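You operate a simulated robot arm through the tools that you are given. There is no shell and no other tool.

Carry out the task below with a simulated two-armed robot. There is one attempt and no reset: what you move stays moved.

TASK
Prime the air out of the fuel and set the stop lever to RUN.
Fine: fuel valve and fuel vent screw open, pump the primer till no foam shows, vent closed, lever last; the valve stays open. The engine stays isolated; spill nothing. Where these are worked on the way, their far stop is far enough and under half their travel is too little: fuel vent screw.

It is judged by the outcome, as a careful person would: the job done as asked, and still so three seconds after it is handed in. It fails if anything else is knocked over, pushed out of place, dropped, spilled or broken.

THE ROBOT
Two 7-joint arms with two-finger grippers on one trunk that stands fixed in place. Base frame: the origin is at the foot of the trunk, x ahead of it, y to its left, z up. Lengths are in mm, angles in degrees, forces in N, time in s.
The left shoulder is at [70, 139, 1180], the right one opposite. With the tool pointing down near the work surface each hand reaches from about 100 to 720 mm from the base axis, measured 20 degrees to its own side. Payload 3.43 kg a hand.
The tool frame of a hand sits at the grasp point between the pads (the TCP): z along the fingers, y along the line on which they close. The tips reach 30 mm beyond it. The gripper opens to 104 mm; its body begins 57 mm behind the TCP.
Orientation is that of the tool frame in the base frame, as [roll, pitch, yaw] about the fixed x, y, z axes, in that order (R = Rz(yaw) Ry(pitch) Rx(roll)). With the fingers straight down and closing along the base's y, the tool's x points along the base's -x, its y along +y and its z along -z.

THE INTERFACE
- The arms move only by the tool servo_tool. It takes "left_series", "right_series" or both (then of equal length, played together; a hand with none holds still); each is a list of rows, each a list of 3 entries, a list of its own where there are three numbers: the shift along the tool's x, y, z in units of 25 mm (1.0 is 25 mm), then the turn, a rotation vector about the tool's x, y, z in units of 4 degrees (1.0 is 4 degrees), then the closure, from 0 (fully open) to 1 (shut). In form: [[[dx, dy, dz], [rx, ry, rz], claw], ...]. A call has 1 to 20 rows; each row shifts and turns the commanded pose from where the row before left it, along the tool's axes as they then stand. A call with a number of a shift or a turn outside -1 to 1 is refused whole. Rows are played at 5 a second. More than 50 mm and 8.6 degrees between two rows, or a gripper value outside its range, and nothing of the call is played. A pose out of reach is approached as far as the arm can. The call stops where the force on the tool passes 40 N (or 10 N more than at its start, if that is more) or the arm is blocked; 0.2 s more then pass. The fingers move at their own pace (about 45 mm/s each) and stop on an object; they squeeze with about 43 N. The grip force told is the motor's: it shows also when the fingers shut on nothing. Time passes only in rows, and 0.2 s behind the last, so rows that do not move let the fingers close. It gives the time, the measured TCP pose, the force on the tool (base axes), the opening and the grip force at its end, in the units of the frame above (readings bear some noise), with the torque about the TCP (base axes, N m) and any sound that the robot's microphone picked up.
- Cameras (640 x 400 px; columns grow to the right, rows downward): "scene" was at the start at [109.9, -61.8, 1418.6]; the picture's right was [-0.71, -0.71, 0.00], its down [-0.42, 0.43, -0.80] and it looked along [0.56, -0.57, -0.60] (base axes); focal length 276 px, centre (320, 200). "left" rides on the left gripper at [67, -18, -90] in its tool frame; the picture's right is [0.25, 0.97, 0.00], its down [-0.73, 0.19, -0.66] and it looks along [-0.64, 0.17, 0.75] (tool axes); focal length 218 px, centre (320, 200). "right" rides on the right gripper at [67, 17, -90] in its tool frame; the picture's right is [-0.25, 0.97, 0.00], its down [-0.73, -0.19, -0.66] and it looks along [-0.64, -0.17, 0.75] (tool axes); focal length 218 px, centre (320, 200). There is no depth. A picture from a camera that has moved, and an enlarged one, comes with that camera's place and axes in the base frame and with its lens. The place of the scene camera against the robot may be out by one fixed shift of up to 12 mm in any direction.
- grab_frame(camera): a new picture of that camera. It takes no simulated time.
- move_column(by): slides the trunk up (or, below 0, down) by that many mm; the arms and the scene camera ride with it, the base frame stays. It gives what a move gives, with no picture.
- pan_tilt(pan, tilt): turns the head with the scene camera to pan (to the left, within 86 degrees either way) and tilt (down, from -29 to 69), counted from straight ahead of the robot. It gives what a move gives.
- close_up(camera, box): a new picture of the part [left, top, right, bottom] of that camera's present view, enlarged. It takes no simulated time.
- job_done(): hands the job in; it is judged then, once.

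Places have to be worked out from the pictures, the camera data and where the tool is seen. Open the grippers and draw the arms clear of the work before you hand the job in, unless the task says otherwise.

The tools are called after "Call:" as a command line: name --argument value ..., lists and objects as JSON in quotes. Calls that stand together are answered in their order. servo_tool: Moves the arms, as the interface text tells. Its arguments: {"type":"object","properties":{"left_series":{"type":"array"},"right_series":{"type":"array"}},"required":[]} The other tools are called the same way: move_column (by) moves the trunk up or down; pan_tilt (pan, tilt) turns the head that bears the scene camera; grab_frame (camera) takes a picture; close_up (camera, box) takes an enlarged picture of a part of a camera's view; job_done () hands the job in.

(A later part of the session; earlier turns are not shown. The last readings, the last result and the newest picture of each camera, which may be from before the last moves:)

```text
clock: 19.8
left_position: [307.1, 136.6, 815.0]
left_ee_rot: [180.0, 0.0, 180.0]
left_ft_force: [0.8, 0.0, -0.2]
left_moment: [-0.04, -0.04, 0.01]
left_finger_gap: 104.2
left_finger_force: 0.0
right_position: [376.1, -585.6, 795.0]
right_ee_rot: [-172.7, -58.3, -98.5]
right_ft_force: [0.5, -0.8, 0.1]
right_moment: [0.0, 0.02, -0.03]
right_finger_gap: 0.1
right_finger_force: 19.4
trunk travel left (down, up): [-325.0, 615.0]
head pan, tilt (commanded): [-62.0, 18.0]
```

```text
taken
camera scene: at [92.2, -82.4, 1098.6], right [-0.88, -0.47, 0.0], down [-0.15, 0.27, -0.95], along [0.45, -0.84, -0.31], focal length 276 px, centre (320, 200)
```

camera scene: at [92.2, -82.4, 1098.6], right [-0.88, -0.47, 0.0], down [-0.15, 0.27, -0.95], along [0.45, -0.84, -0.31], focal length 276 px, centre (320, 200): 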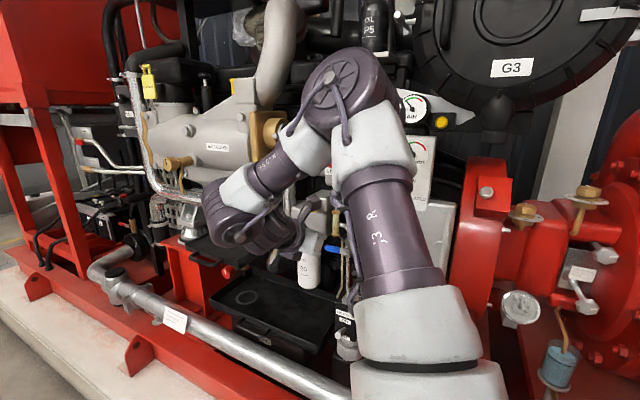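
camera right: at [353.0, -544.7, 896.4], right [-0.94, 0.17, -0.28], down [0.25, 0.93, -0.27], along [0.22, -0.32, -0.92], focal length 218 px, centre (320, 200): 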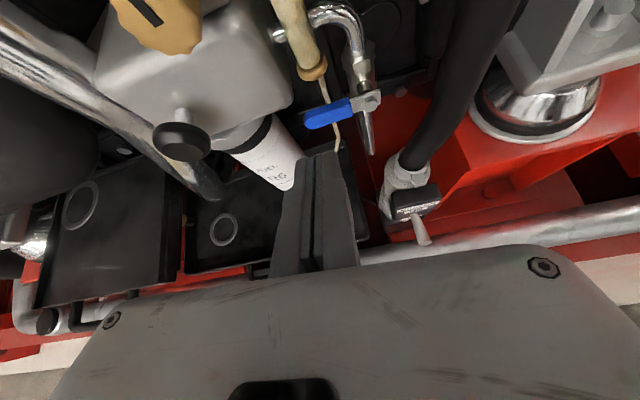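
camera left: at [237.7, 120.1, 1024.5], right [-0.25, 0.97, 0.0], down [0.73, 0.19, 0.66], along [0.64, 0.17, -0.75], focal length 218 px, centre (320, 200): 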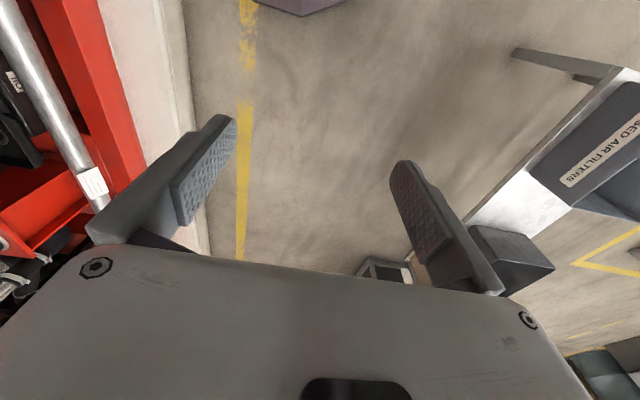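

Fingers are shut at [376,-586,795]. I advance toward a spot just above the blue handle while levelling, first three steps.

Call:
servo_tool --right_series '[[[-0.03, -0.02, 0.53], [0, 0.85, 0], 1], [[-0.03, -0.02, 0.53], [0, 0.85, 0], 1], [[-0.03, -0.02, 0.53], [0, 0.85, 0], 1]]'

Call:
grab_frame --camera "right"

```text
clock: 20.6
left_position: [306.4, 137.2, 816.3]
left_ee_rot: [179.9, 0.0, 180.0]
left_ft_force: [-0.3, 0.2, -0.1]
left_moment: [0.0, 0.05, 0.01]
left_finger_gap: 104.1
left_finger_force: 0.1
right_position: [378.8, -620.9, 773.9]
right_ee_rot: [-169.5, -68.2, -101.9]
right_ft_force: [0.5, -0.1, -0.5]
right_moment: [0.0, 0.0, 0.02]
right_finger_gap: 0.0
right_finger_force: 34.8
right hand out of reach, approached as far as the arm can: row 3
trunk travel left (down, up): [-325.0, 615.0]
head pan, tilt (commanded): [-62.0, 18.0]
```

```text
taken
camera right: at [356.2, -564.3, 866.0], right [-0.95, 0.13, -0.3], down [0.25, 0.87, -0.42], along [0.21, -0.48, -0.85], focal length 218 px, centre (320, 200)
```

right: 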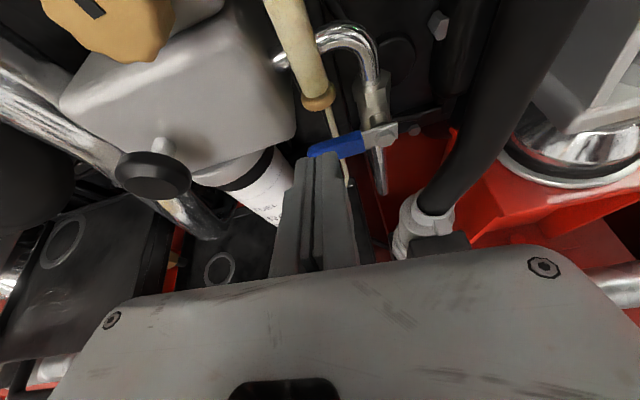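

Now at [379,-621,774], tilt ~21°, tip about [378,-649,763], just short of and above the handle. I advance 27 mm more keeping the tip above the handle.

Call:
servo_tool --right_series '[[[0.08, 0, 0.54], [0, 0.4, 0], 1], [[0.08, 0, 0.54], [0, 0.4, 0], 1]]'

Call:
grab_frame --camera "right"

Call:
close_up --camera "scene" --box '[280, 190, 380, 290]'

```text
clock: 21.2
left_position: [307.1, 137.2, 814.9]
left_ee_rot: [-180.0, 0.0, -179.9]
left_ft_force: [0.5, -0.6, -1.4]
left_moment: [-0.01, -0.01, 0.01]
left_finger_gap: 103.7
left_finger_force: 0.0
right_position: [377.9, -649.9, 768.3]
right_ee_rot: [-167.9, -71.6, -103.9]
right_ft_force: [0.5, -0.7, 0.1]
right_moment: [0.02, -0.01, -0.03]
right_finger_gap: 0.0
right_finger_force: 34.4
trunk travel left (down, up): [-325.0, 615.0]
head pan, tilt (commanded): [-62.0, 18.0]
```

```text
taken
camera right: at [356.0, -585.5, 855.8], right [-0.95, 0.12, -0.3], down [0.26, 0.84, -0.48], along [0.2, -0.53, -0.82], focal length 218 px, centre (320, 200)
```

right: 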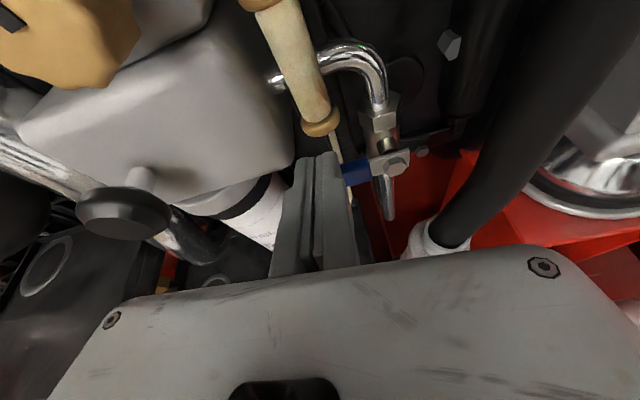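

```text
4.00 times, centred on (330, 240) of scene
camera zoom: at [92.4, -82.6, 1098.6], right [-0.88, -0.47, 0.0], down [-0.15, 0.27, -0.95], along [0.45, -0.84, -0.31], focal length 1104 px, centre (280, 40)
```

zoom: 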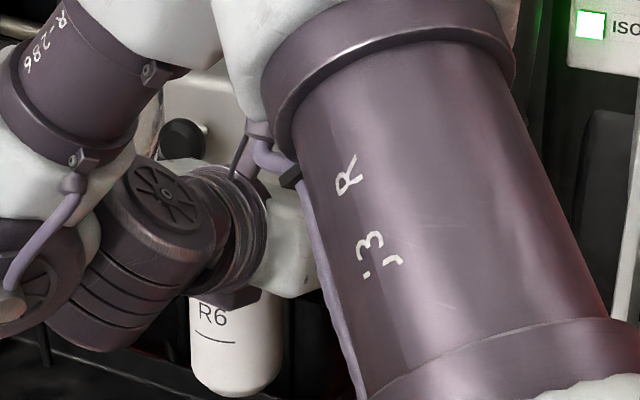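

The tip is over the handle with no contact force yet. I push down gently for the first part of the arc and read the force.

Call:
servo_tool --right_series '[[[-0.12, -0.07, 0.036], [0, 0, 0], 1], [[-0.25, 0.007, 0.08], [0, 0, 0], 1], [[-0.25, 0.007, 0.08], [0, 0, 0], 1]]'

Call:
grab_frame --camera "right"

```text
clock: 22.0
left_position: [306.6, 138.2, 815.0]
left_ee_rot: [-179.9, 0.0, 180.0]
left_ft_force: [0.1, 0.3, 0.4]
left_moment: [-0.02, 0.01, -0.01]
left_finger_gap: 104.4
left_finger_force: 0.1
right_position: [381.5, -648.5, 750.9]
right_ee_rot: [-167.5, -71.6, -103.8]
right_ft_force: [-0.5, 2.2, 2.0]
right_moment: [-0.05, 0.02, -0.03]
right_finger_gap: 0.1
right_finger_force: 34.7
trunk travel left (down, up): [-325.0, 615.0]
head pan, tilt (commanded): [-62.0, 18.0]
```

```text
taken
camera right: at [358.8, -584.8, 840.0], right [-0.95, 0.11, -0.31], down [0.26, 0.84, -0.48], along [0.2, -0.53, -0.82], focal length 218 px, centre (320, 200)
```

right: 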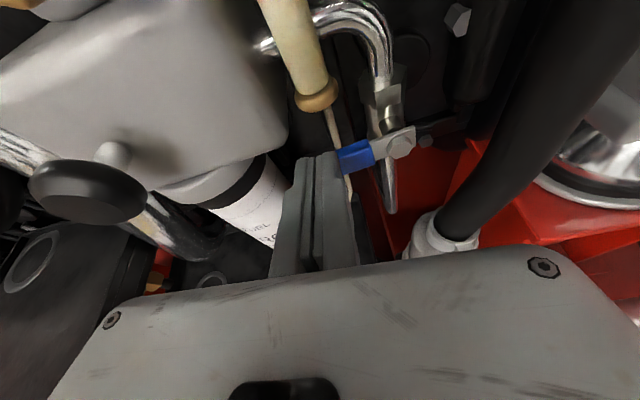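

Light contact (2 N). I continue along the arc.

Call:
servo_tool --right_series '[[[-0.229, 0.076, 0.077], [0, 0, 0], 1], [[-0.229, 0.076, 0.077], [0, 0, 0], 1], [[-0.203, 0.135, 0.072], [0, 0, 0], 1]]'

Call:
grab_frame --camera "right"

Call:
close_up --camera "right" --box '[260, 60, 460, 240]'

```text
clock: 22.8
left_position: [305.9, 138.7, 814.9]
left_ee_rot: [-179.9, 0.0, 180.0]
left_ft_force: [0.0, 0.3, -0.9]
left_moment: [-0.02, -0.01, 0.01]
left_finger_gap: 103.9
left_finger_force: 0.1
right_position: [377.0, -647.9, 733.2]
right_ee_rot: [-167.6, -71.6, -103.8]
right_ft_force: [5.8, 11.4, 0.9]
right_moment: [0.03, 0.01, -0.02]
right_finger_gap: 0.0
right_finger_force: 34.8
trunk travel left (down, up): [-325.0, 615.0]
head pan, tilt (commanded): [-62.0, 18.0]
```

```text
taken
camera right: at [354.4, -584.0, 822.2], right [-0.95, 0.11, -0.31], down [0.25, 0.84, -0.48], along [0.2, -0.53, -0.83], focal length 218 px, centre (320, 200)
```

right: 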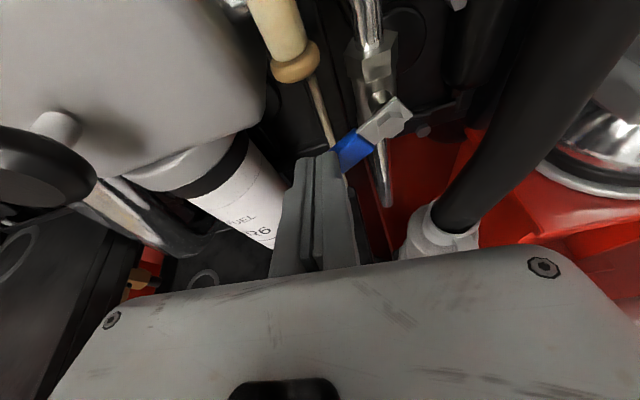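

```text
2.22 times, centred on (360, 150) of right
camera zoom: at [354.4, -584.0, 822.2], right [-0.95, 0.11, -0.31], down [0.25, 0.84, -0.48], along [0.2, -0.53, -0.83], focal length 485 px, centre (231, 311)
```

zoom: 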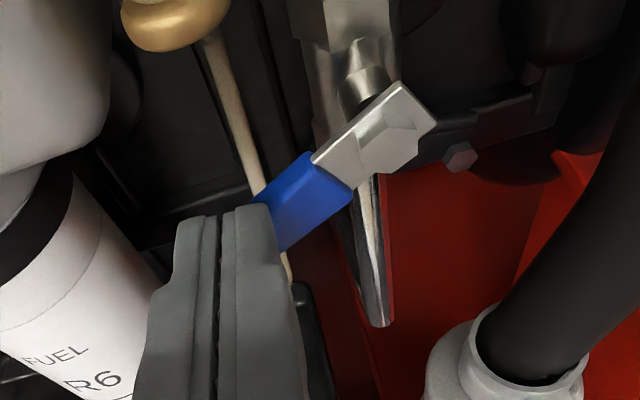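

The handle has turned about 30-40° downward. A mild outward push (11 N in +y) has built up, so I ease out a touch while continuing the arc.

Call:
servo_tool --right_series '[[[-0.222, 0.137, 0.014], [0, 0, 0], 1], [[-0.161, 0.188, 0.06], [0, 0, 0], 1], [[-0.161, 0.188, 0.06], [0, 0, 0], 1]]'

Call:
close_up --camera "right" --box '[260, 60, 460, 240]'

```text
clock: 23.6
left_position: [306.9, 136.9, 815.2]
left_ee_rot: [180.0, -0.1, -180.0]
left_ft_force: [0.2, 0.1, 0.1]
left_moment: [-0.02, 0.01, 0.03]
left_finger_gap: 103.8
left_finger_force: 0.0
right_position: [361.9, -648.5, 719.4]
right_ee_rot: [-168.0, -71.6, -103.8]
right_ft_force: [2.4, 2.1, 0.4]
right_moment: [0.04, 0.01, 0.01]
right_finger_gap: 0.0
right_finger_force: 34.3
trunk travel left (down, up): [-325.0, 615.0]
head pan, tilt (commanded): [-62.0, 18.0]
```

```text
2.22 times, centred on (360, 150) of right
camera zoom: at [340.4, -584.3, 807.9], right [-0.95, 0.12, -0.3], down [0.26, 0.84, -0.48], along [0.2, -0.53, -0.83], focal length 485 px, centre (231, 311)
```

zoom: 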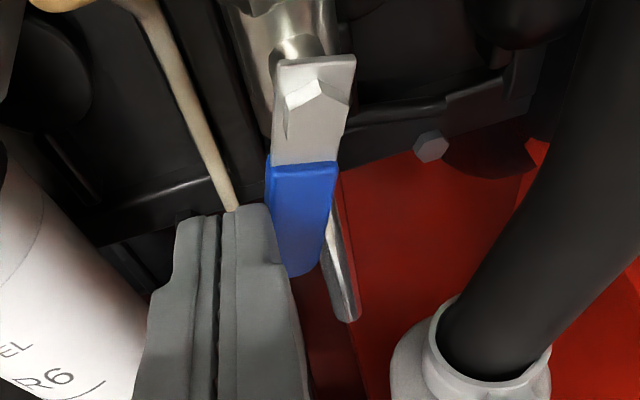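

The handle is now ~75-80° round, nearly in line with the pipe. I push it the last bit toward -x until it reaches its stop.

Call:
servo_tool --right_series '[[[-0.023, 0.202, 0.016], [0, 0, 0], 1], [[-0.023, 0.202, 0.016], [0, 0, 0], 1], [[-0.02, 0.16, 0.01], [0, 0, 0], 1]]'

Call:
close_up --camera "right" --box '[260, 60, 460, 240]'

```text
clock: 24.4
left_position: [309.3, 136.9, 815.1]
left_ee_rot: [-179.9, 0.0, -179.9]
left_ft_force: [-0.3, -0.7, 0.3]
left_moment: [-0.01, 0.0, 0.03]
left_finger_gap: 104.2
left_finger_force: 0.0
right_position: [355.0, -647.4, 716.5]
right_ee_rot: [-167.4, -71.7, -103.8]
right_ft_force: [22.6, -12.0, 6.0]
right_moment: [-0.11, 0.12, 0.64]
right_finger_gap: 0.1
right_finger_force: 34.4
trunk travel left (down, up): [-325.0, 615.0]
head pan, tilt (commanded): [-62.0, 18.0]
```

```text
2.22 times, centred on (360, 150) of right
camera zoom: at [331.8, -583.3, 805.3], right [-0.95, 0.11, -0.31], down [0.25, 0.84, -0.48], along [0.21, -0.53, -0.82], focal length 485 px, centre (231, 311)
```

zoom: 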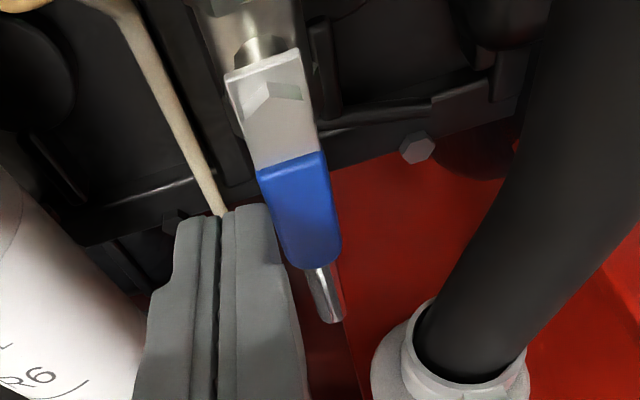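

The valve handle now lies in line with the pipe at its stop (22 N) — open. I back away: a little toward +x, then straight out with some down-tilt.

Call:
servo_tool --right_series '[[[0, -0.3, 0], [0, 0, 0], 1], [[0, 0, -0.6], [0, -0.5, 0], 1], [[0, 0, -0.7], [0, -0.6, 0], 1], [[0, 0, -0.8], [0, -0.7, 0], 1], [[0, 0, -0.8], [0, -0.7, 0], 1]]'

Call:
grab_frame --camera "right"

Call:
grab_frame --camera "scene"

```text
clock: 25.6
left_position: [305.8, 136.5, 815.9]
left_ee_rot: [-180.0, 0.0, 180.0]
left_ft_force: [0.4, -0.1, 0.0]
left_moment: [-0.02, 0.01, -0.02]
left_finger_gap: 103.8
left_finger_force: 0.0
right_position: [357.5, -579.8, 741.6]
right_ee_rot: [-172.0, -61.5, -99.4]
right_ft_force: [0.0, -0.3, 0.6]
right_moment: [0.01, -0.02, -0.01]
right_finger_gap: 0.0
right_finger_force: 34.8
trunk travel left (down, up): [-325.0, 615.0]
head pan, tilt (commanded): [-62.0, 18.0]
```

```text
taken
camera right: at [333.1, -532.5, 840.8], right [-0.94, 0.16, -0.29], down [0.25, 0.91, -0.32], along [0.21, -0.37, -0.9], focal length 218 px, centre (320, 200)
```

right: 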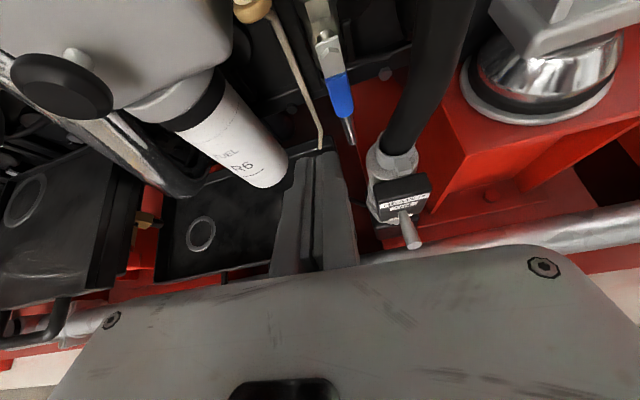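

```text
taken
camera scene: at [91.9, -82.1, 1098.7], right [-0.88, -0.47, 0.0], down [-0.14, 0.27, -0.95], along [0.45, -0.84, -0.31], focal length 276 px, centre (320, 200)
```

scene: 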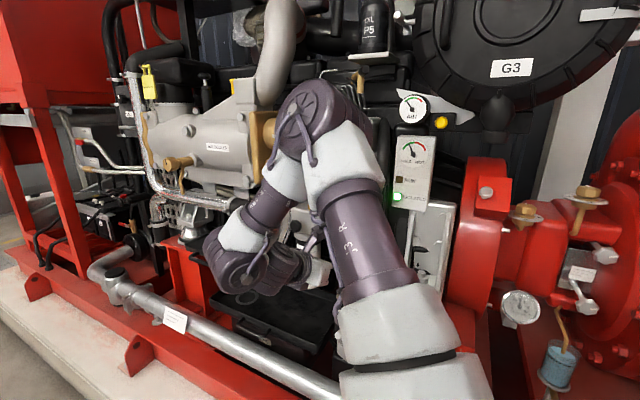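

Clear and unloaded; the blue handle stays pointing down along the pipe. I raise the trunk 130 mm to bring the hand to the vent's height.

Call:
move_column --by 130

Call:
grab_frame --camera "right"

```text
clock: 27.1
left_position: [307.7, 135.8, 946.1]
left_ee_rot: [-179.9, 0.0, -179.9]
left_ft_force: [0.1, -0.5, 0.0]
left_moment: [0.03, -0.01, 0.01]
left_finger_gap: 103.8
left_finger_force: 0.0
right_position: [356.8, -579.1, 871.6]
right_ee_rot: [-171.8, -61.6, -99.3]
right_ft_force: [-0.7, -0.5, 0.7]
right_moment: [0.01, -0.01, 0.02]
right_finger_gap: 0.1
right_finger_force: 34.6
trunk travel left (down, up): [-455.0, 485.0]
head pan, tilt (commanded): [-62.0, 18.0]
```

```text
taken
camera right: at [333.8, -532.9, 970.4], right [-0.95, 0.16, -0.29], down [0.25, 0.91, -0.32], along [0.21, -0.37, -0.9], focal length 218 px, centre (320, 200)
```

right: 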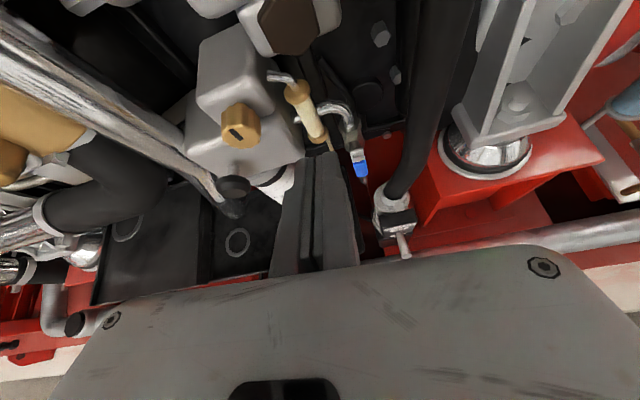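

I look closely at the vent knob and sight glass as they stand now.

Call:
close_up --camera "right" --box '[190, 60, 350, 200]'

Call:
close_up --camera "right" --box '[200, 80, 280, 160]'

```text
2.86 times, centred on (270, 130) of right
camera zoom: at [333.8, -532.9, 970.4], right [-0.95, 0.16, -0.29], down [0.25, 0.91, -0.32], along [0.21, -0.37, -0.9], focal length 624 px, centre (463, 400)
```

zoom: 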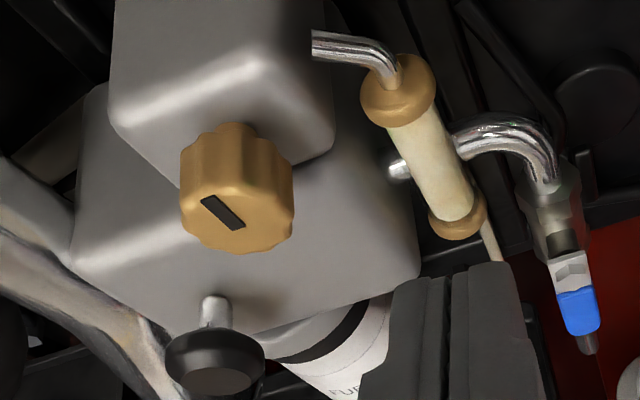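

```text
5.00 times, centred on (240, 120) of right
camera zoom: at [333.8, -532.9, 970.4], right [-0.95, 0.16, -0.29], down [0.25, 0.91, -0.32], along [0.21, -0.37, -0.9], focal length 1091 px, centre (720, 600)
```

zoom: 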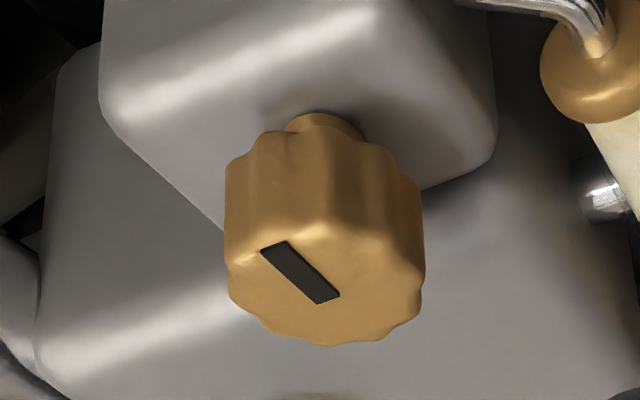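

All axes run along y: vent axis x≈411.5, z≈856, knob from y≈-645 to -668 (Ø≈29); primer axis x≈473, z≈785, face y≈-643 (Ø≈38). I half-open the gripper, shift in front of the vent, and pre-roll the hand clockwise to gain turning range.

Call:
servo_tool --right_series '[[[0.028, -0.552, 0.132], [0, 0, 0], 0.45], [[0.028, -0.552, 0.132], [0, 0, 0], 0.45], [[0.028, -0.552, 0.132], [0, 0, 0], 0.45], [[0.028, -0.552, 0.132], [0, 0, 0], 0.45], [[0, 0, 0], [0, 0, 1], 0.45], [[0, 0, 0], [0, 0, 1], 0.45], [[0, 0, 0], [0, 0, 1], 0.45], [[0, 0, 0], [0, 0, 1], 0.45], [[0, 0, 0], [0, 0, 1], 0.45], [[0, 0, 0], [0, 0, 1], 0.45], [[0, 0, 0], [0, 0, 1], 0.45], [[0, 0, 0], [0, 0, 1], 0.45]]'

Call:
grab_frame --camera "right"

Call:
grab_frame --camera "scene"

```text
clock: 29.8
left_position: [306.1, 137.6, 945.6]
left_ee_rot: [-180.0, 0.1, -179.9]
left_ft_force: [0.3, -0.4, -0.8]
left_moment: [-0.02, 0.0, -0.03]
left_finger_gap: 104.1
left_finger_force: 0.0
right_position: [411.9, -594.8, 871.0]
right_ee_rot: [-131.9, -45.1, -147.8]
right_ft_force: [-0.1, -0.4, -0.1]
right_moment: [0.02, 0.0, -0.01]
right_finger_gap: 57.1
right_finger_force: 0.1
trunk travel left (down, up): [-455.0, 485.0]
head pan, tilt (commanded): [-62.0, 18.0]
```

```text
taken
camera right: at [357.4, -537.3, 951.2], right [-0.63, 0.37, -0.69], down [0.59, 0.8, -0.11], along [0.51, -0.47, -0.72], focal length 218 px, centre (320, 200)
```

right: 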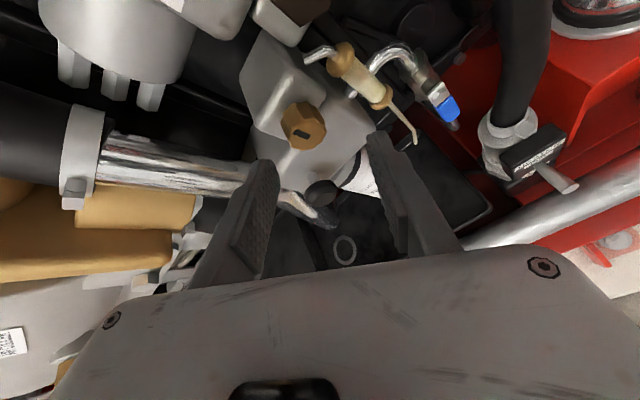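

```text
taken
camera scene: at [92.4, -82.4, 1228.6], right [-0.88, -0.47, 0.0], down [-0.15, 0.27, -0.95], along [0.45, -0.84, -0.31], focal length 276 px, centre (320, 200)
```

scene: 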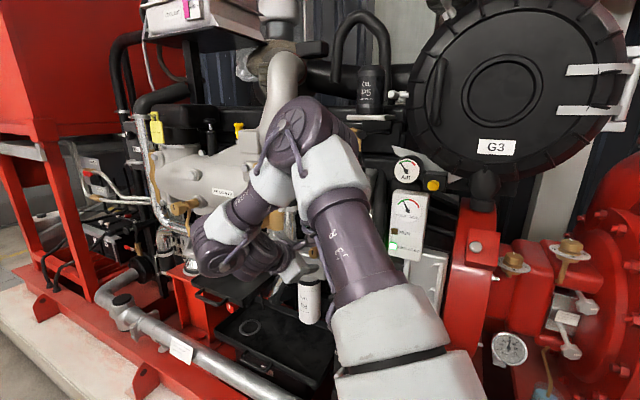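

Roll was fine and no limits hit. I go forward to the vent knob, levelling to about 15°, fingers straddling it.

Call:
servo_tool --right_series '[[[0.064, -0.048, 0.434], [0.478, 0.64, 0], 0.45], [[0.064, -0.048, 0.434], [0.478, 0.64, 0], 0.45], [[0.064, -0.048, 0.434], [0.478, 0.64, 0], 0.45]]'

Call:
grab_frame --camera "right"

```text
clock: 30.6
left_position: [306.8, 135.9, 946.0]
left_ee_rot: [180.0, 0.1, 180.0]
left_ft_force: [0.0, -0.4, 0.1]
left_moment: [0.02, -0.01, -0.01]
left_finger_gap: 104.0
left_finger_force: 0.0
right_position: [412.2, -629.8, 862.9]
right_ee_rot: [-119.7, -49.7, -156.4]
right_ft_force: [-0.6, -0.2, 0.6]
right_moment: [0.03, -0.01, 0.03]
right_finger_gap: 57.2
right_finger_force: 0.1
right hand out of reach, approached as far as the arm can: row 3
trunk travel left (down, up): [-455.0, 485.0]
head pan, tilt (commanded): [-62.0, 18.0]
```

```text
taken
camera right: at [357.5, -560.9, 932.1], right [-0.63, 0.25, -0.74], down [0.59, 0.77, -0.24], along [0.51, -0.58, -0.63], focal length 218 px, centre (320, 200)
```

right: 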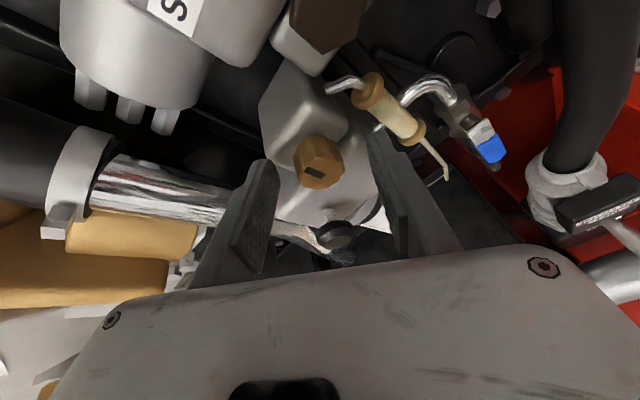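

The knob is centred between the fingers (tilt ~19°). I go 7 mm further and close on it.

Call:
servo_tool --right_series '[[[0.05, 0, 0.28], [0, 0, 0], 0.45], [[0, 0, 0], [0, 0, 0], 1], [[0, 0, 0], [0, 0, 0], 1], [[0, 0, 0], [0, 0, 0], 1], [[0, 0, 0], [0, 0, 0], 1]]'

Call:
grab_frame --camera "right"

Call:
close_up --camera "right" --box '[250, 100, 410, 240]'

```text
clock: 31.8
left_position: [306.7, 136.9, 945.2]
left_ee_rot: [-180.0, 0.0, -180.0]
left_ft_force: [-0.1, -0.1, 0.2]
left_moment: [-0.02, 0.0, 0.02]
left_finger_gap: 104.3
left_finger_force: 0.1
right_position: [413.1, -637.7, 862.2]
right_ee_rot: [-119.2, -49.8, -157.0]
right_ft_force: [7.1, -7.9, 7.4]
right_moment: [-0.73, -0.08, 0.57]
right_finger_gap: 30.4
right_finger_force: 45.1
trunk travel left (down, up): [-455.0, 485.0]
head pan, tilt (commanded): [-62.0, 18.0]
```

```text
taken
camera right: at [357.4, -567.4, 931.0], right [-0.63, 0.24, -0.74], down [0.59, 0.77, -0.24], along [0.51, -0.59, -0.63], focal length 218 px, centre (320, 200)
```

right: 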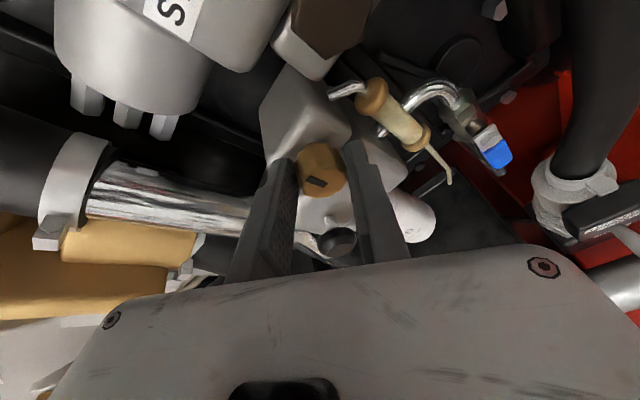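

```text
2.86 times, centred on (330, 170) of right
camera zoom: at [357.4, -567.4, 931.0], right [-0.63, 0.24, -0.74], down [0.59, 0.77, -0.24], along [0.51, -0.59, -0.63], focal length 624 px, centre (291, 286)
```

zoom: 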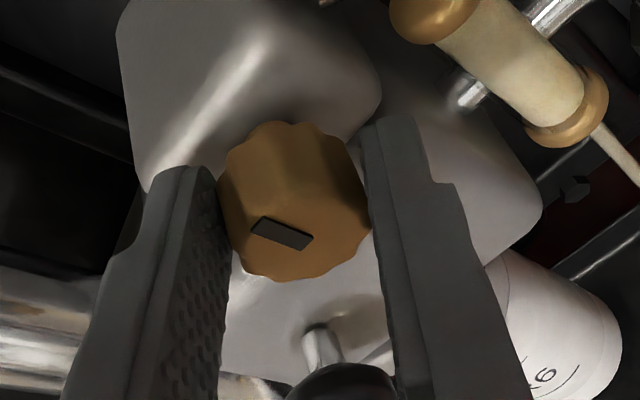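

Gripped at 30 mm (knob size). I turn counter-clockwise (about +y through the screw axis) 20° first and watch the torque.

Call:
servo_tool --right_series '[[[-0.0137, -0.0114, 0.0014], [-0.25, 0.19, -0.947], 1], [[-0.0137, -0.0114, 0.0014], [-0.25, 0.19, -0.947], 1], [[-0.0137, -0.0114, 0.0014], [-0.25, 0.19, -0.947], 1], [[-0.0137, -0.0114, 0.0014], [-0.25, 0.19, -0.947], 1], [[-0.0137, -0.0114, 0.0014], [-0.25, 0.19, -0.947], 1]]'

Call:
close_up --camera "right" --box '[250, 100, 410, 240]'

```text
clock: 33.0
left_position: [306.3, 140.1, 944.4]
left_ee_rot: [-179.7, 0.0, 179.8]
left_ft_force: [-0.2, 0.2, 0.3]
left_moment: [-0.01, -0.01, -0.01]
left_finger_gap: 104.2
left_finger_force: 0.0
right_position: [414.2, -641.6, 861.2]
right_ee_rot: [-138.0, -65.8, -140.0]
right_ft_force: [2.5, 38.6, 2.5]
right_moment: [-0.84, 0.09, 1.33]
right_finger_gap: 29.8
right_finger_force: 44.7
right hand out of reach, approached as far as the arm can: row 3, 4, 5
trunk travel left (down, up): [-455.0, 485.0]
head pan, tilt (commanded): [-62.0, 18.0]
stopped in row 5 (right hand): the force on the tool passed its limit at 57 N (the readings are from after the stop); the commanded pose is now the measured one
```

```text
2.86 times, centred on (330, 170) of right
camera zoom: at [383.5, -573.6, 944.3], right [-0.84, 0.24, -0.49], down [0.47, 0.78, -0.41], along [0.29, -0.58, -0.76], focal length 624 px, centre (291, 286)
```

zoom: 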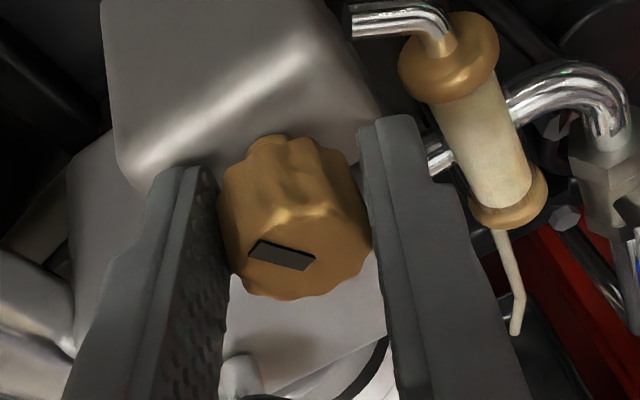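

The knob turns with the fingers, but turning about +y ran into the reach limit and pressed inward (39 N). I ease back and instead turn about the tool's own z, whose axis passes through the knob's centre.

Call:
servo_tool --right_series '[[[0, 0, -0.06], [0, 0, 0], 1], [[0, 0, -0.06], [0, 0, -0.6], 1], [[0, 0, -0.04], [0, 0, -1], 1], [[0, 0, 0], [0, 0, -1], 1]]'

Call:
close_up --camera "right" --box '[250, 100, 410, 240]'

```text
clock: 34.0
left_position: [308.6, 139.0, 943.7]
left_ee_rot: [-179.7, -0.2, 179.9]
left_ft_force: [-0.1, 0.9, 0.1]
left_moment: [-0.01, 0.0, -0.01]
left_finger_gap: 104.2
left_finger_force: 0.0
right_position: [414.8, -643.5, 862.3]
right_ee_rot: [-161.5, -71.5, -115.1]
right_ft_force: [13.7, 25.7, 7.8]
right_moment: [-0.93, -0.16, 1.0]
right_finger_gap: 29.5
right_finger_force: 45.1
trunk travel left (down, up): [-455.0, 485.0]
head pan, tilt (commanded): [-62.0, 18.0]
```

```text
2.86 times, centred on (330, 170) of right
camera zoom: at [395.3, -577.1, 950.1], right [-0.92, 0.2, -0.34], down [0.35, 0.81, -0.47], along [0.18, -0.55, -0.81], focal length 624 px, centre (291, 286)
```

zoom: 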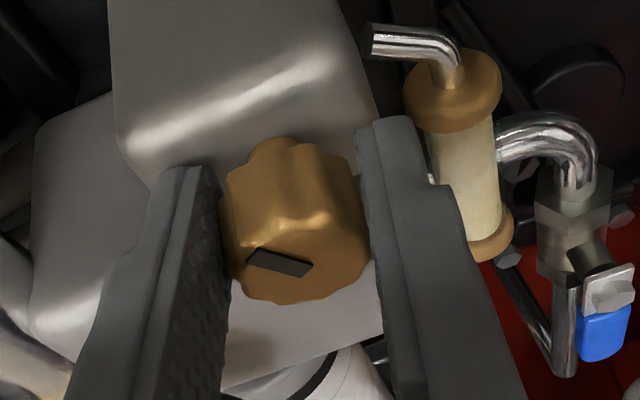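

About 30° turned so far; screw torque is low. I continue turning about tool z with a little back-off.

Call:
servo_tool --right_series '[[[0, 0, -0.08], [0, 0, -1], 1], [[0, 0, -0.04], [0, 0, -1], 1], [[0, 0, 0], [0, 0, -1], 1], [[0, 0, 0], [0, 0, -1], 1], [[0, 0, 0], [0, 0, -1], 1], [[0, 0, 0], [0, 0, -1], 1]]'

Call:
close_up --camera "right" --box '[250, 100, 410, 240]'

```text
clock: 35.4
left_position: [309.2, 137.3, 943.3]
left_ee_rot: [-179.8, -0.2, 179.9]
left_ft_force: [0.5, 0.0, -0.7]
left_moment: [0.02, 0.03, 0.02]
left_finger_gap: 104.1
left_finger_force: 0.2
right_position: [414.7, -645.9, 861.1]
right_ee_rot: [136.0, -65.0, -48.8]
right_ft_force: [28.7, 3.6, 12.0]
right_moment: [-0.12, -0.14, -0.02]
right_finger_gap: 26.8
right_finger_force: 45.1
right hand out of reach, approached as far as the arm can: row 1
trunk travel left (down, up): [-455.0, 485.0]
head pan, tilt (commanded): [-62.0, 18.0]
```

```text
2.86 times, centred on (330, 170) of right
camera zoom: at [424.6, -584.0, 952.8], right [-1.0, 0.08, 0.06], down [0.04, 0.85, -0.52], along [-0.09, -0.51, -0.85], focal length 624 px, centre (291, 286)
```

zoom: 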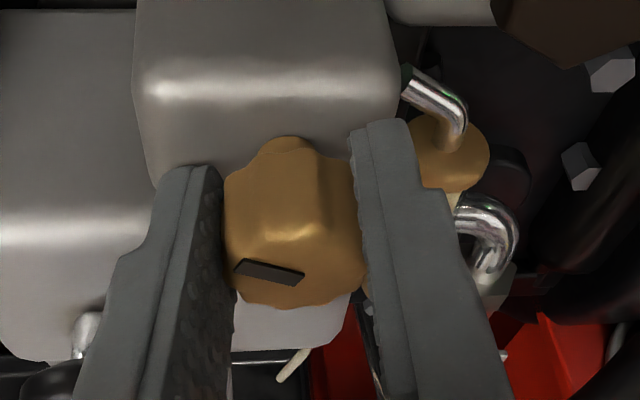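

Knob still follows (about 55° total). I relieve the sideways load a little and keep turning.

Call:
servo_tool --right_series '[[[0.038, -0.05, -0.013], [0, 0, -1], 1], [[0.03, -0.03, 0], [0, 0, -1], 1], [[0, 0, 0], [0, 0, -1], 1], [[0, 0, 0], [0, 0, -1], 1], [[0, 0, 0], [0, 0, -1], 1], [[0, 0, 0], [0, 0, -1], 1]]'

Call:
close_up --camera "right" --box '[250, 100, 410, 240]'

```text
clock: 36.9
left_position: [306.7, 137.9, 944.3]
left_ee_rot: [-179.8, -0.1, 179.8]
left_ft_force: [-0.6, -0.6, -0.2]
left_moment: [0.0, -0.01, -0.02]
left_finger_gap: 103.8
left_finger_force: 0.0
right_position: [414.3, -643.9, 858.9]
right_ee_rot: [116.4, -44.7, -25.0]
right_ft_force: [-0.2, 21.2, -3.8]
right_moment: [-1.79, -0.05, -0.62]
right_finger_gap: 29.1
right_finger_force: 44.7
trunk travel left (down, up): [-455.0, 485.0]
head pan, tilt (commanded): [-62.0, 18.0]
stopped in row 6 (right hand): the force on the tool passed its limit at 42 N (the readings are from after the stop); the commanded pose is now the measured one
```

```text
2.86 times, centred on (330, 170) of right
camera zoom: at [452.5, -583.2, 944.8], right [-0.9, -0.05, 0.44], down [-0.26, 0.87, -0.43], along [-0.35, -0.5, -0.79], focal length 624 px, centre (291, 286)
```

zoom: 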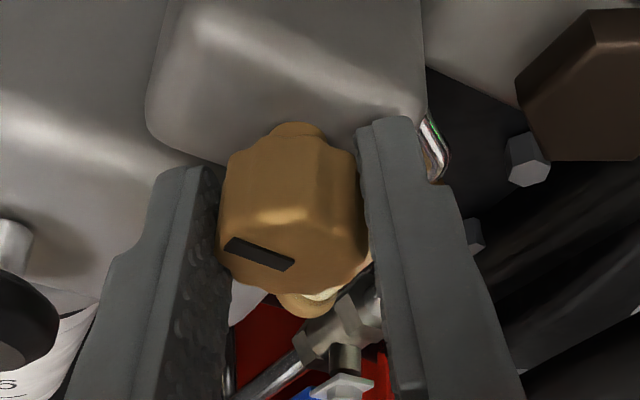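

The vent has turned about 80° with no stop yet. I release, back off a few mm, and roll the hand back for another bite.

Call:
servo_tool --right_series '[[[0, 0, 0], [0, 0, 0], 0.45], [[0, 0, 0], [0, 0, 0], 0.45], [[0, 0, -0.2], [0, 0, 0], 0.45], [[0, 0, 0], [0, 0, 1], 0.45], [[0, 0, 0], [0, 0, 1], 0.45], [[0, 0, 0], [0, 0, 1], 0.45], [[0, 0, 0], [0, 0, 1], 0.45], [[0, 0, 0], [0, 0, 1], 0.45], [[0, 0, 0], [0, 0, 1], 0.45], [[0, 0, 0], [0, 0, 1], 0.45], [[0, 0, 0], [0, 0, 1], 0.45], [[0, 0, 0], [0, 0, 1], 0.45], [[0, 0, 0], [0, 0, 1], 0.45], [[0, 0, 0], [0, 0, 1], 0.45], [[0, 0, 0], [0, 0, 1], 0.45], [[0, 0, 0], [0, 0, 1], 0.45], [[0, 0, 0], [0, 0, 1], 0.45], [[0, 0, 0], [0, 0, 1], 0.45], [[0, 0, 0], [0, 0, 1], 0.45], [[0, 0, 0], [0, 0, 1], 0.45]]'

Call:
close_up --camera "right" --box '[230, 60, 430, 240]'

```text
clock: 37.5
left_position: [306.9, 137.9, 944.8]
left_ee_rot: [-179.7, -0.2, 179.9]
left_ft_force: [-0.5, -0.8, -0.3]
left_moment: [0.01, -0.04, 0.02]
left_finger_gap: 104.1
left_finger_force: 0.0
right_position: [420.0, -641.1, 856.5]
right_ee_rot: [117.2, -44.6, -25.1]
right_ft_force: [10.5, 29.5, -3.7]
right_moment: [-0.36, 0.08, -0.22]
right_finger_gap: 43.4
right_finger_force: 0.1
trunk travel left (down, up): [-455.0, 485.0]
head pan, tilt (commanded): [-62.0, 18.0]
stopped in row 2 (right hand): the force on the tool passed its limit at 40 N (the readings are from after the stop); the commanded pose is now the measured one
```

```text
2.22 times, centred on (330, 150) of right
camera zoom: at [456.8, -579.8, 942.4], right [-0.9, -0.07, 0.43], down [-0.27, 0.87, -0.42], along [-0.35, -0.49, -0.8], focal length 485 px, centre (298, 311)
```

zoom: 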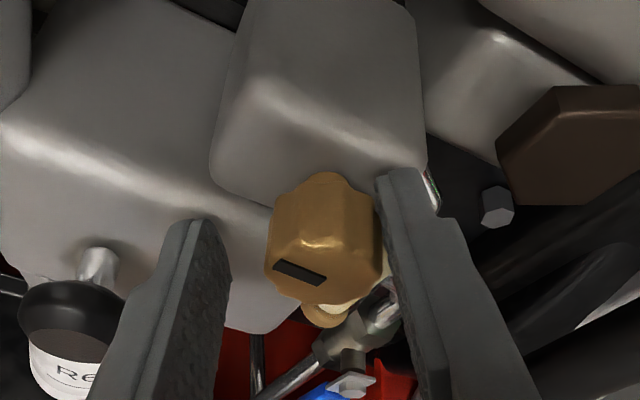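

On opening, a finger tip still touches the filter-head face (29 N in y). I pull back 8 mm along the tool before rolling back.

Call:
servo_tool --right_series '[[[0, 0, -0.16], [0, 0, 0], 0.5], [[0, 0, -0.16], [0, 0, 0], 0.5], [[0, 0, 0], [0, 0, 0], 0.5]]'

Call:
close_up --camera "right" --box '[230, 60, 430, 240]'

```text
clock: 38.3
left_position: [308.4, 136.3, 944.7]
left_ee_rot: [-179.8, -0.1, 179.9]
left_ft_force: [-0.3, -0.7, -0.8]
left_moment: [0.01, 0.01, -0.03]
left_finger_gap: 103.8
left_finger_force: 0.1
right_position: [416.9, -640.5, 858.2]
right_ee_rot: [117.0, -44.6, -25.3]
right_ft_force: [7.7, 18.9, -0.9]
right_moment: [-0.28, 0.11, -0.09]
right_finger_gap: 43.1
right_finger_force: 0.1
right hand out of reach, approached as far as the arm can: row 2
trunk travel left (down, up): [-455.0, 485.0]
head pan, tilt (commanded): [-62.0, 18.0]
```

```text
2.22 times, centred on (330, 150) of right
camera zoom: at [454.4, -580.3, 944.1], right [-0.9, -0.06, 0.44], down [-0.26, 0.87, -0.42], along [-0.35, -0.49, -0.8], focal length 485 px, centre (298, 311)
```

zoom: 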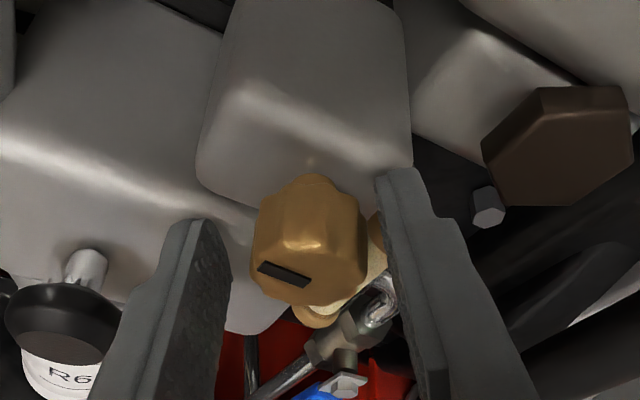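

Fingers only open to 43 mm, so one is touching something. I look closely at the finger tips.

Call:
close_up --camera "right" --box '[320, 90, 400, 170]'

Call:
close_up --camera "scene" --box '[260, 180, 360, 300]'

```text
5.00 times, centred on (360, 130) of right
camera zoom: at [454.4, -580.3, 944.1], right [-0.9, -0.06, 0.44], down [-0.26, 0.87, -0.42], along [-0.35, -0.49, -0.8], focal length 1091 px, centre (120, 550)
```

zoom: 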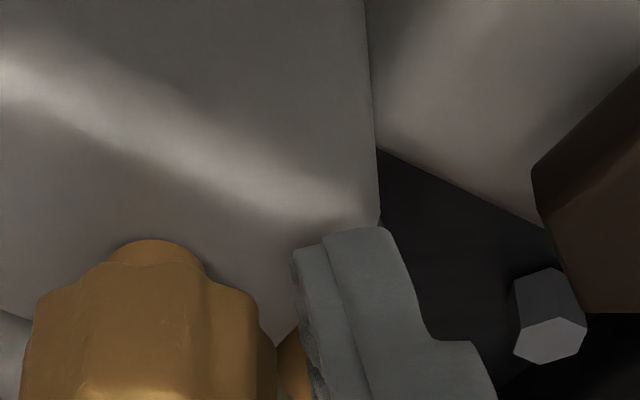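

```text
3.33 times, centred on (310, 240) of scene
camera zoom: at [93.7, -79.4, 1228.7], right [-0.88, -0.47, 0.0], down [-0.15, 0.27, -0.95], along [0.45, -0.84, -0.31], focal length 920 px, centre (353, 67)
```

zoom: 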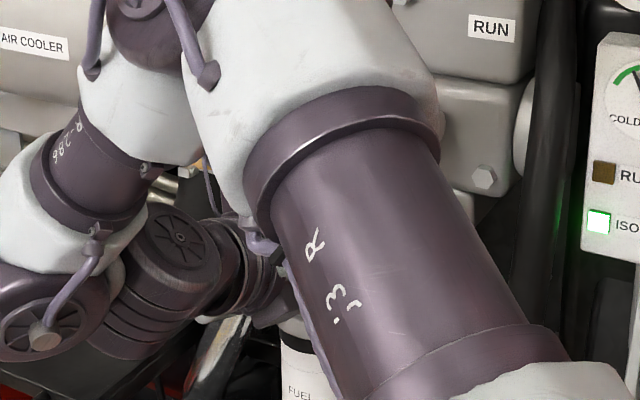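

The right finger tip rests against the rounded front of the head. I tilt the fingers slightly down while withdrawing outward, which the arm's limit allows.

Call:
servo_tool --right_series '[[[-0.02, 0.0, -0.17], [0.48, -0.57, -0.065], 0.55], [[-0.02, 0.0, -0.17], [0.48, -0.57, -0.065], 0.55], [[-0.02, 0.0, -0.17], [0.3, -0.36, -0.04], 0.5]]'

Call:
close_up --camera "right" --box '[230, 60, 430, 240]'

```text
clock: 39.1
left_position: [305.8, 135.5, 945.4]
left_ee_rot: [-179.9, 0.0, 179.8]
left_ft_force: [0.2, 1.7, 0.1]
left_moment: [-0.05, -0.02, -0.03]
left_finger_gap: 104.2
left_finger_force: 0.0
right_position: [415.9, -630.2, 861.0]
right_ee_rot: [126.5, -40.9, -31.9]
right_ft_force: [0.7, 0.5, 0.4]
right_moment: [-0.02, 0.0, -0.01]
right_finger_gap: 52.1
right_finger_force: 0.1
trunk travel left (down, up): [-455.0, 485.0]
head pan, tilt (commanded): [-62.0, 18.0]
```

```text
2.22 times, centred on (330, 150) of right
camera zoom: at [453.8, -582.8, 954.2], right [-0.9, -0.12, 0.42], down [-0.26, 0.92, -0.3], along [-0.35, -0.38, -0.86], focal length 485 px, centre (298, 311)
```

zoom: 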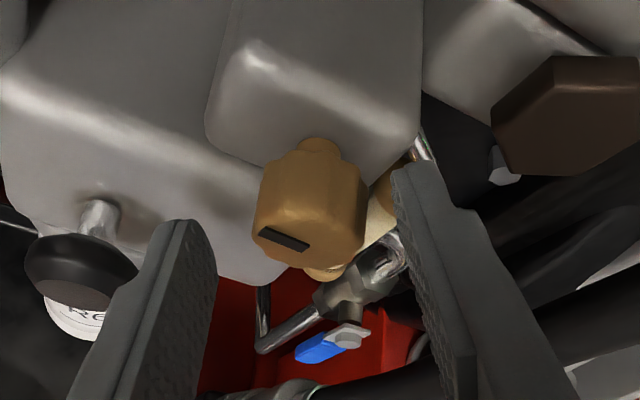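

Free with no load, the knob turned ~80°. I roll the hand back clockwise 80° around the knob with the fingers open.

Call:
servo_tool --right_series '[[[0, 0, 0], [0, 0, 1], 0.48], [[0, 0, 0], [0, 0, 1], 0.48], [[0, 0, 0], [0, 0, 1], 0.48], [[0, 0, 0], [0, 0, 1], 0.48], [[0, 0, 0], [0, 0, 1], 0.48], [[0, 0, 0], [0, 0, 1], 0.48], [[0, 0, 0], [0, 0, 1], 0.48], [[0, 0, 0], [0, 0, 1], 0.48], [[0, 0, 0], [0, 0, 1], 0.48], [[0, 0, 0], [0, 0, 1], 0.48], [[0, 0, 0], [0, 0, 1], 0.48], [[0, 0, 0], [0, 0, 1], 0.48], [[0, 0, 0], [0, 0, 1], 0.48], [[0, 0, 0], [0, 0, 1], 0.48], [[0, 0, 0], [0, 0, 1], 0.48], [[0, 0, 0], [0, 0, 1], 0.48], [[0, 0, 0], [0, 0, 1], 0.48], [[0, 0, 0], [0, 0, 1], 0.48], [[0, 0, 0], [0, 0, 1], 0.48], [[0, 0, 0], [0, 0, 1], 0.48]]'

Call:
grab_frame --camera "right"

Call:
close_up --camera "right" --box '[250, 100, 410, 240]'

```text
clock: 43.3
left_position: [305.8, 136.1, 945.8]
left_ee_rot: [180.0, 0.0, 179.9]
left_ft_force: [0.1, 0.0, 0.4]
left_moment: [-0.01, -0.03, 0.02]
left_finger_gap: 104.2
left_finger_force: 0.0
right_position: [416.8, -630.3, 860.0]
right_ee_rot: [-129.9, -45.4, -155.5]
right_ft_force: [0.2, -0.2, -0.7]
right_moment: [0.01, -0.02, 0.02]
right_finger_gap: 54.2
right_finger_force: 0.0
trunk travel left (down, up): [-455.0, 485.0]
head pan, tilt (commanded): [-62.0, 18.0]
```

```text
taken
camera right: at [367.6, -565.4, 937.4], right [-0.58, 0.42, -0.7], down [0.67, 0.73, -0.12], along [0.46, -0.54, -0.7], focal length 218 px, centre (320, 200)
```

right: 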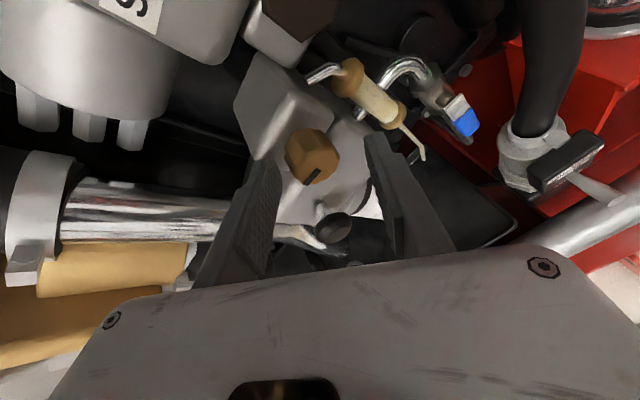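

```text
2.86 times, centred on (330, 170) of right
camera zoom: at [367.6, -565.4, 937.4], right [-0.58, 0.42, -0.7], down [0.67, 0.73, -0.12], along [0.46, -0.54, -0.7], focal length 624 px, centre (291, 286)
```

zoom: 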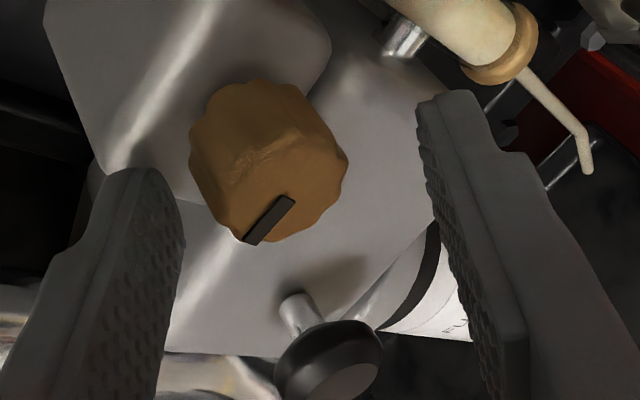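

The index mark has rotated about 70-80° counter-clockwise. I re-centre on the knob and take a second bite.

Call:
servo_tool --right_series '[[[0.092, 0.006, 0.076], [0.7, 0.25, 0], 0.48], [[0.092, 0.006, 0.076], [0.7, 0.25, 0], 0.48], [[0.092, 0.006, 0.076], [0.7, 0.25, 0], 0.48], [[0, 0, 0], [0, 0, 0], 0.48]]'

Call:
close_up --camera "right" --box '[250, 100, 410, 240]'

```text
clock: 44.3
left_position: [306.5, 135.0, 944.9]
left_ee_rot: [180.0, 0.0, 179.8]
left_ft_force: [-0.2, 0.0, -0.3]
left_moment: [0.0, 0.01, -0.01]
left_finger_gap: 104.1
left_finger_force: 0.0
right_position: [412.2, -637.2, 862.6]
right_ee_rot: [-118.9, -47.1, -158.9]
right_ft_force: [-0.3, 0.5, 0.2]
right_moment: [-0.04, 0.01, 0.0]
right_finger_gap: 54.3
right_finger_force: 0.0
trunk travel left (down, up): [-455.0, 485.0]
head pan, tilt (commanded): [-62.0, 18.0]
```

```text
2.86 times, centred on (330, 170) of right
camera zoom: at [356.8, -566.7, 929.8], right [-0.59, 0.27, -0.76], down [0.62, 0.76, -0.21], along [0.52, -0.59, -0.61], focal length 624 px, centre (291, 286)
```

zoom: 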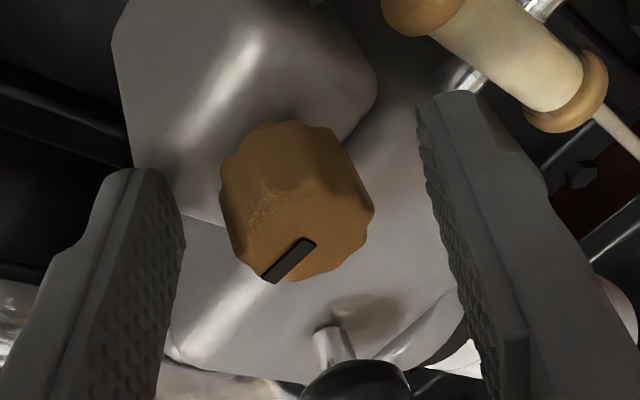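

Knob centred between open fingers. I close and turn counter-clockwise again, with a slight outward bias to avoid pressing the head.

Call:
servo_tool --right_series '[[[0, 0, 0], [0, 0, 0], 1], [[0, 0, 0], [0, 0, 0], 1], [[0, 0, 0], [0, 0, 0], 1], [[0, 0, -0.015], [0, 0, -1], 1], [[0, 0, -0.015], [0, 0, -1], 1], [[0, 0, -0.015], [0, 0, -1], 1], [[0, 0, -0.015], [0, 0, -1], 1], [[0, 0, -0.015], [0, 0, -1], 1], [[0, 0, -0.015], [0, 0, -1], 1], [[0, 0, -0.015], [0, 0, -1], 1], [[0, 0, -0.015], [0, 0, -1], 1]]'

Call:
close_up --camera "right" --box '[250, 100, 410, 240]'

```text
clock: 46.7
left_position: [309.6, 133.1, 945.4]
left_ee_rot: [179.9, -0.1, 179.9]
left_ft_force: [0.7, 0.5, -0.2]
left_moment: [0.01, -0.01, 0.03]
left_finger_gap: 103.9
left_finger_force: 0.0
right_position: [414.5, -635.9, 862.8]
right_ee_rot: [-160.4, -69.7, -111.5]
right_ft_force: [16.5, -22.9, 11.7]
right_moment: [-0.4, -0.11, 0.97]
right_finger_gap: 28.2
right_finger_force: 45.0
trunk travel left (down, up): [-455.0, 485.0]
head pan, tilt (commanded): [-62.0, 18.0]
```

```text
2.86 times, centred on (330, 170) of right
camera zoom: at [387.8, -573.3, 951.4], right [-0.93, 0.13, -0.35], down [0.29, 0.85, -0.45], along [0.24, -0.52, -0.82], focal length 624 px, centre (291, 286)
```

zoom: 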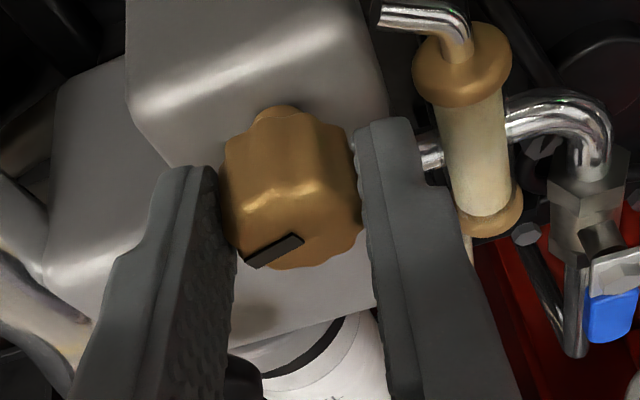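

Knob follows; I relieve the small lateral/outward loads and continue turning.

Call:
servo_tool --right_series '[[[0.047, -0.047, 0.066], [0, 0, -1], 1], [[0, 0, 0], [0, 0, -1], 1], [[0, 0, 0], [0, 0, -1], 1], [[0, 0, 0], [0, 0, -1], 1], [[0, 0, 0], [0, 0, -1], 1], [[0, 0, 0], [0, 0, -1], 1], [[0, 0, 0], [0, 0, -1], 1]]'

Call:
close_up --camera "right" --box '[250, 100, 410, 240]'

```text
clock: 48.3
left_position: [307.4, 135.4, 945.8]
left_ee_rot: [-179.9, -0.1, 179.9]
left_ft_force: [-0.9, 0.7, 0.8]
left_moment: [0.03, -0.02, 0.02]
left_finger_gap: 104.1
left_finger_force: 0.0
right_position: [413.9, -634.1, 863.9]
right_ee_rot: [134.3, -61.9, -41.4]
right_ft_force: [7.4, 10.6, -7.1]
right_moment: [0.77, -0.51, -0.89]
right_finger_gap: 28.7
right_finger_force: 44.8
trunk travel left (down, up): [-455.0, 485.0]
head pan, tilt (commanded): [-62.0, 18.0]
```

```text
2.86 times, centred on (330, 170) of right
camera zoom: at [421.9, -575.1, 956.6], right [-0.99, -0.02, 0.1], down [-0.07, 0.87, -0.49], along [-0.08, -0.5, -0.86], focal length 624 px, centre (291, 286)
```

zoom: 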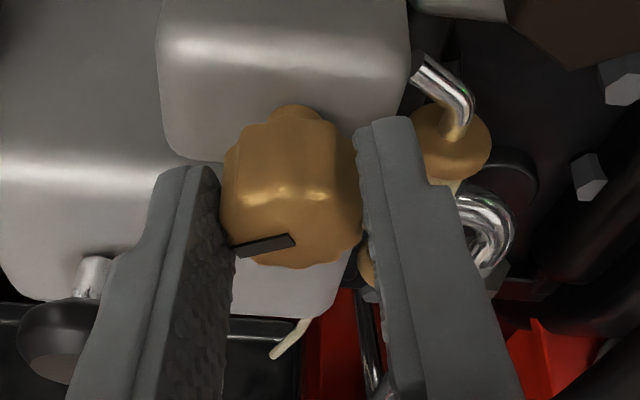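

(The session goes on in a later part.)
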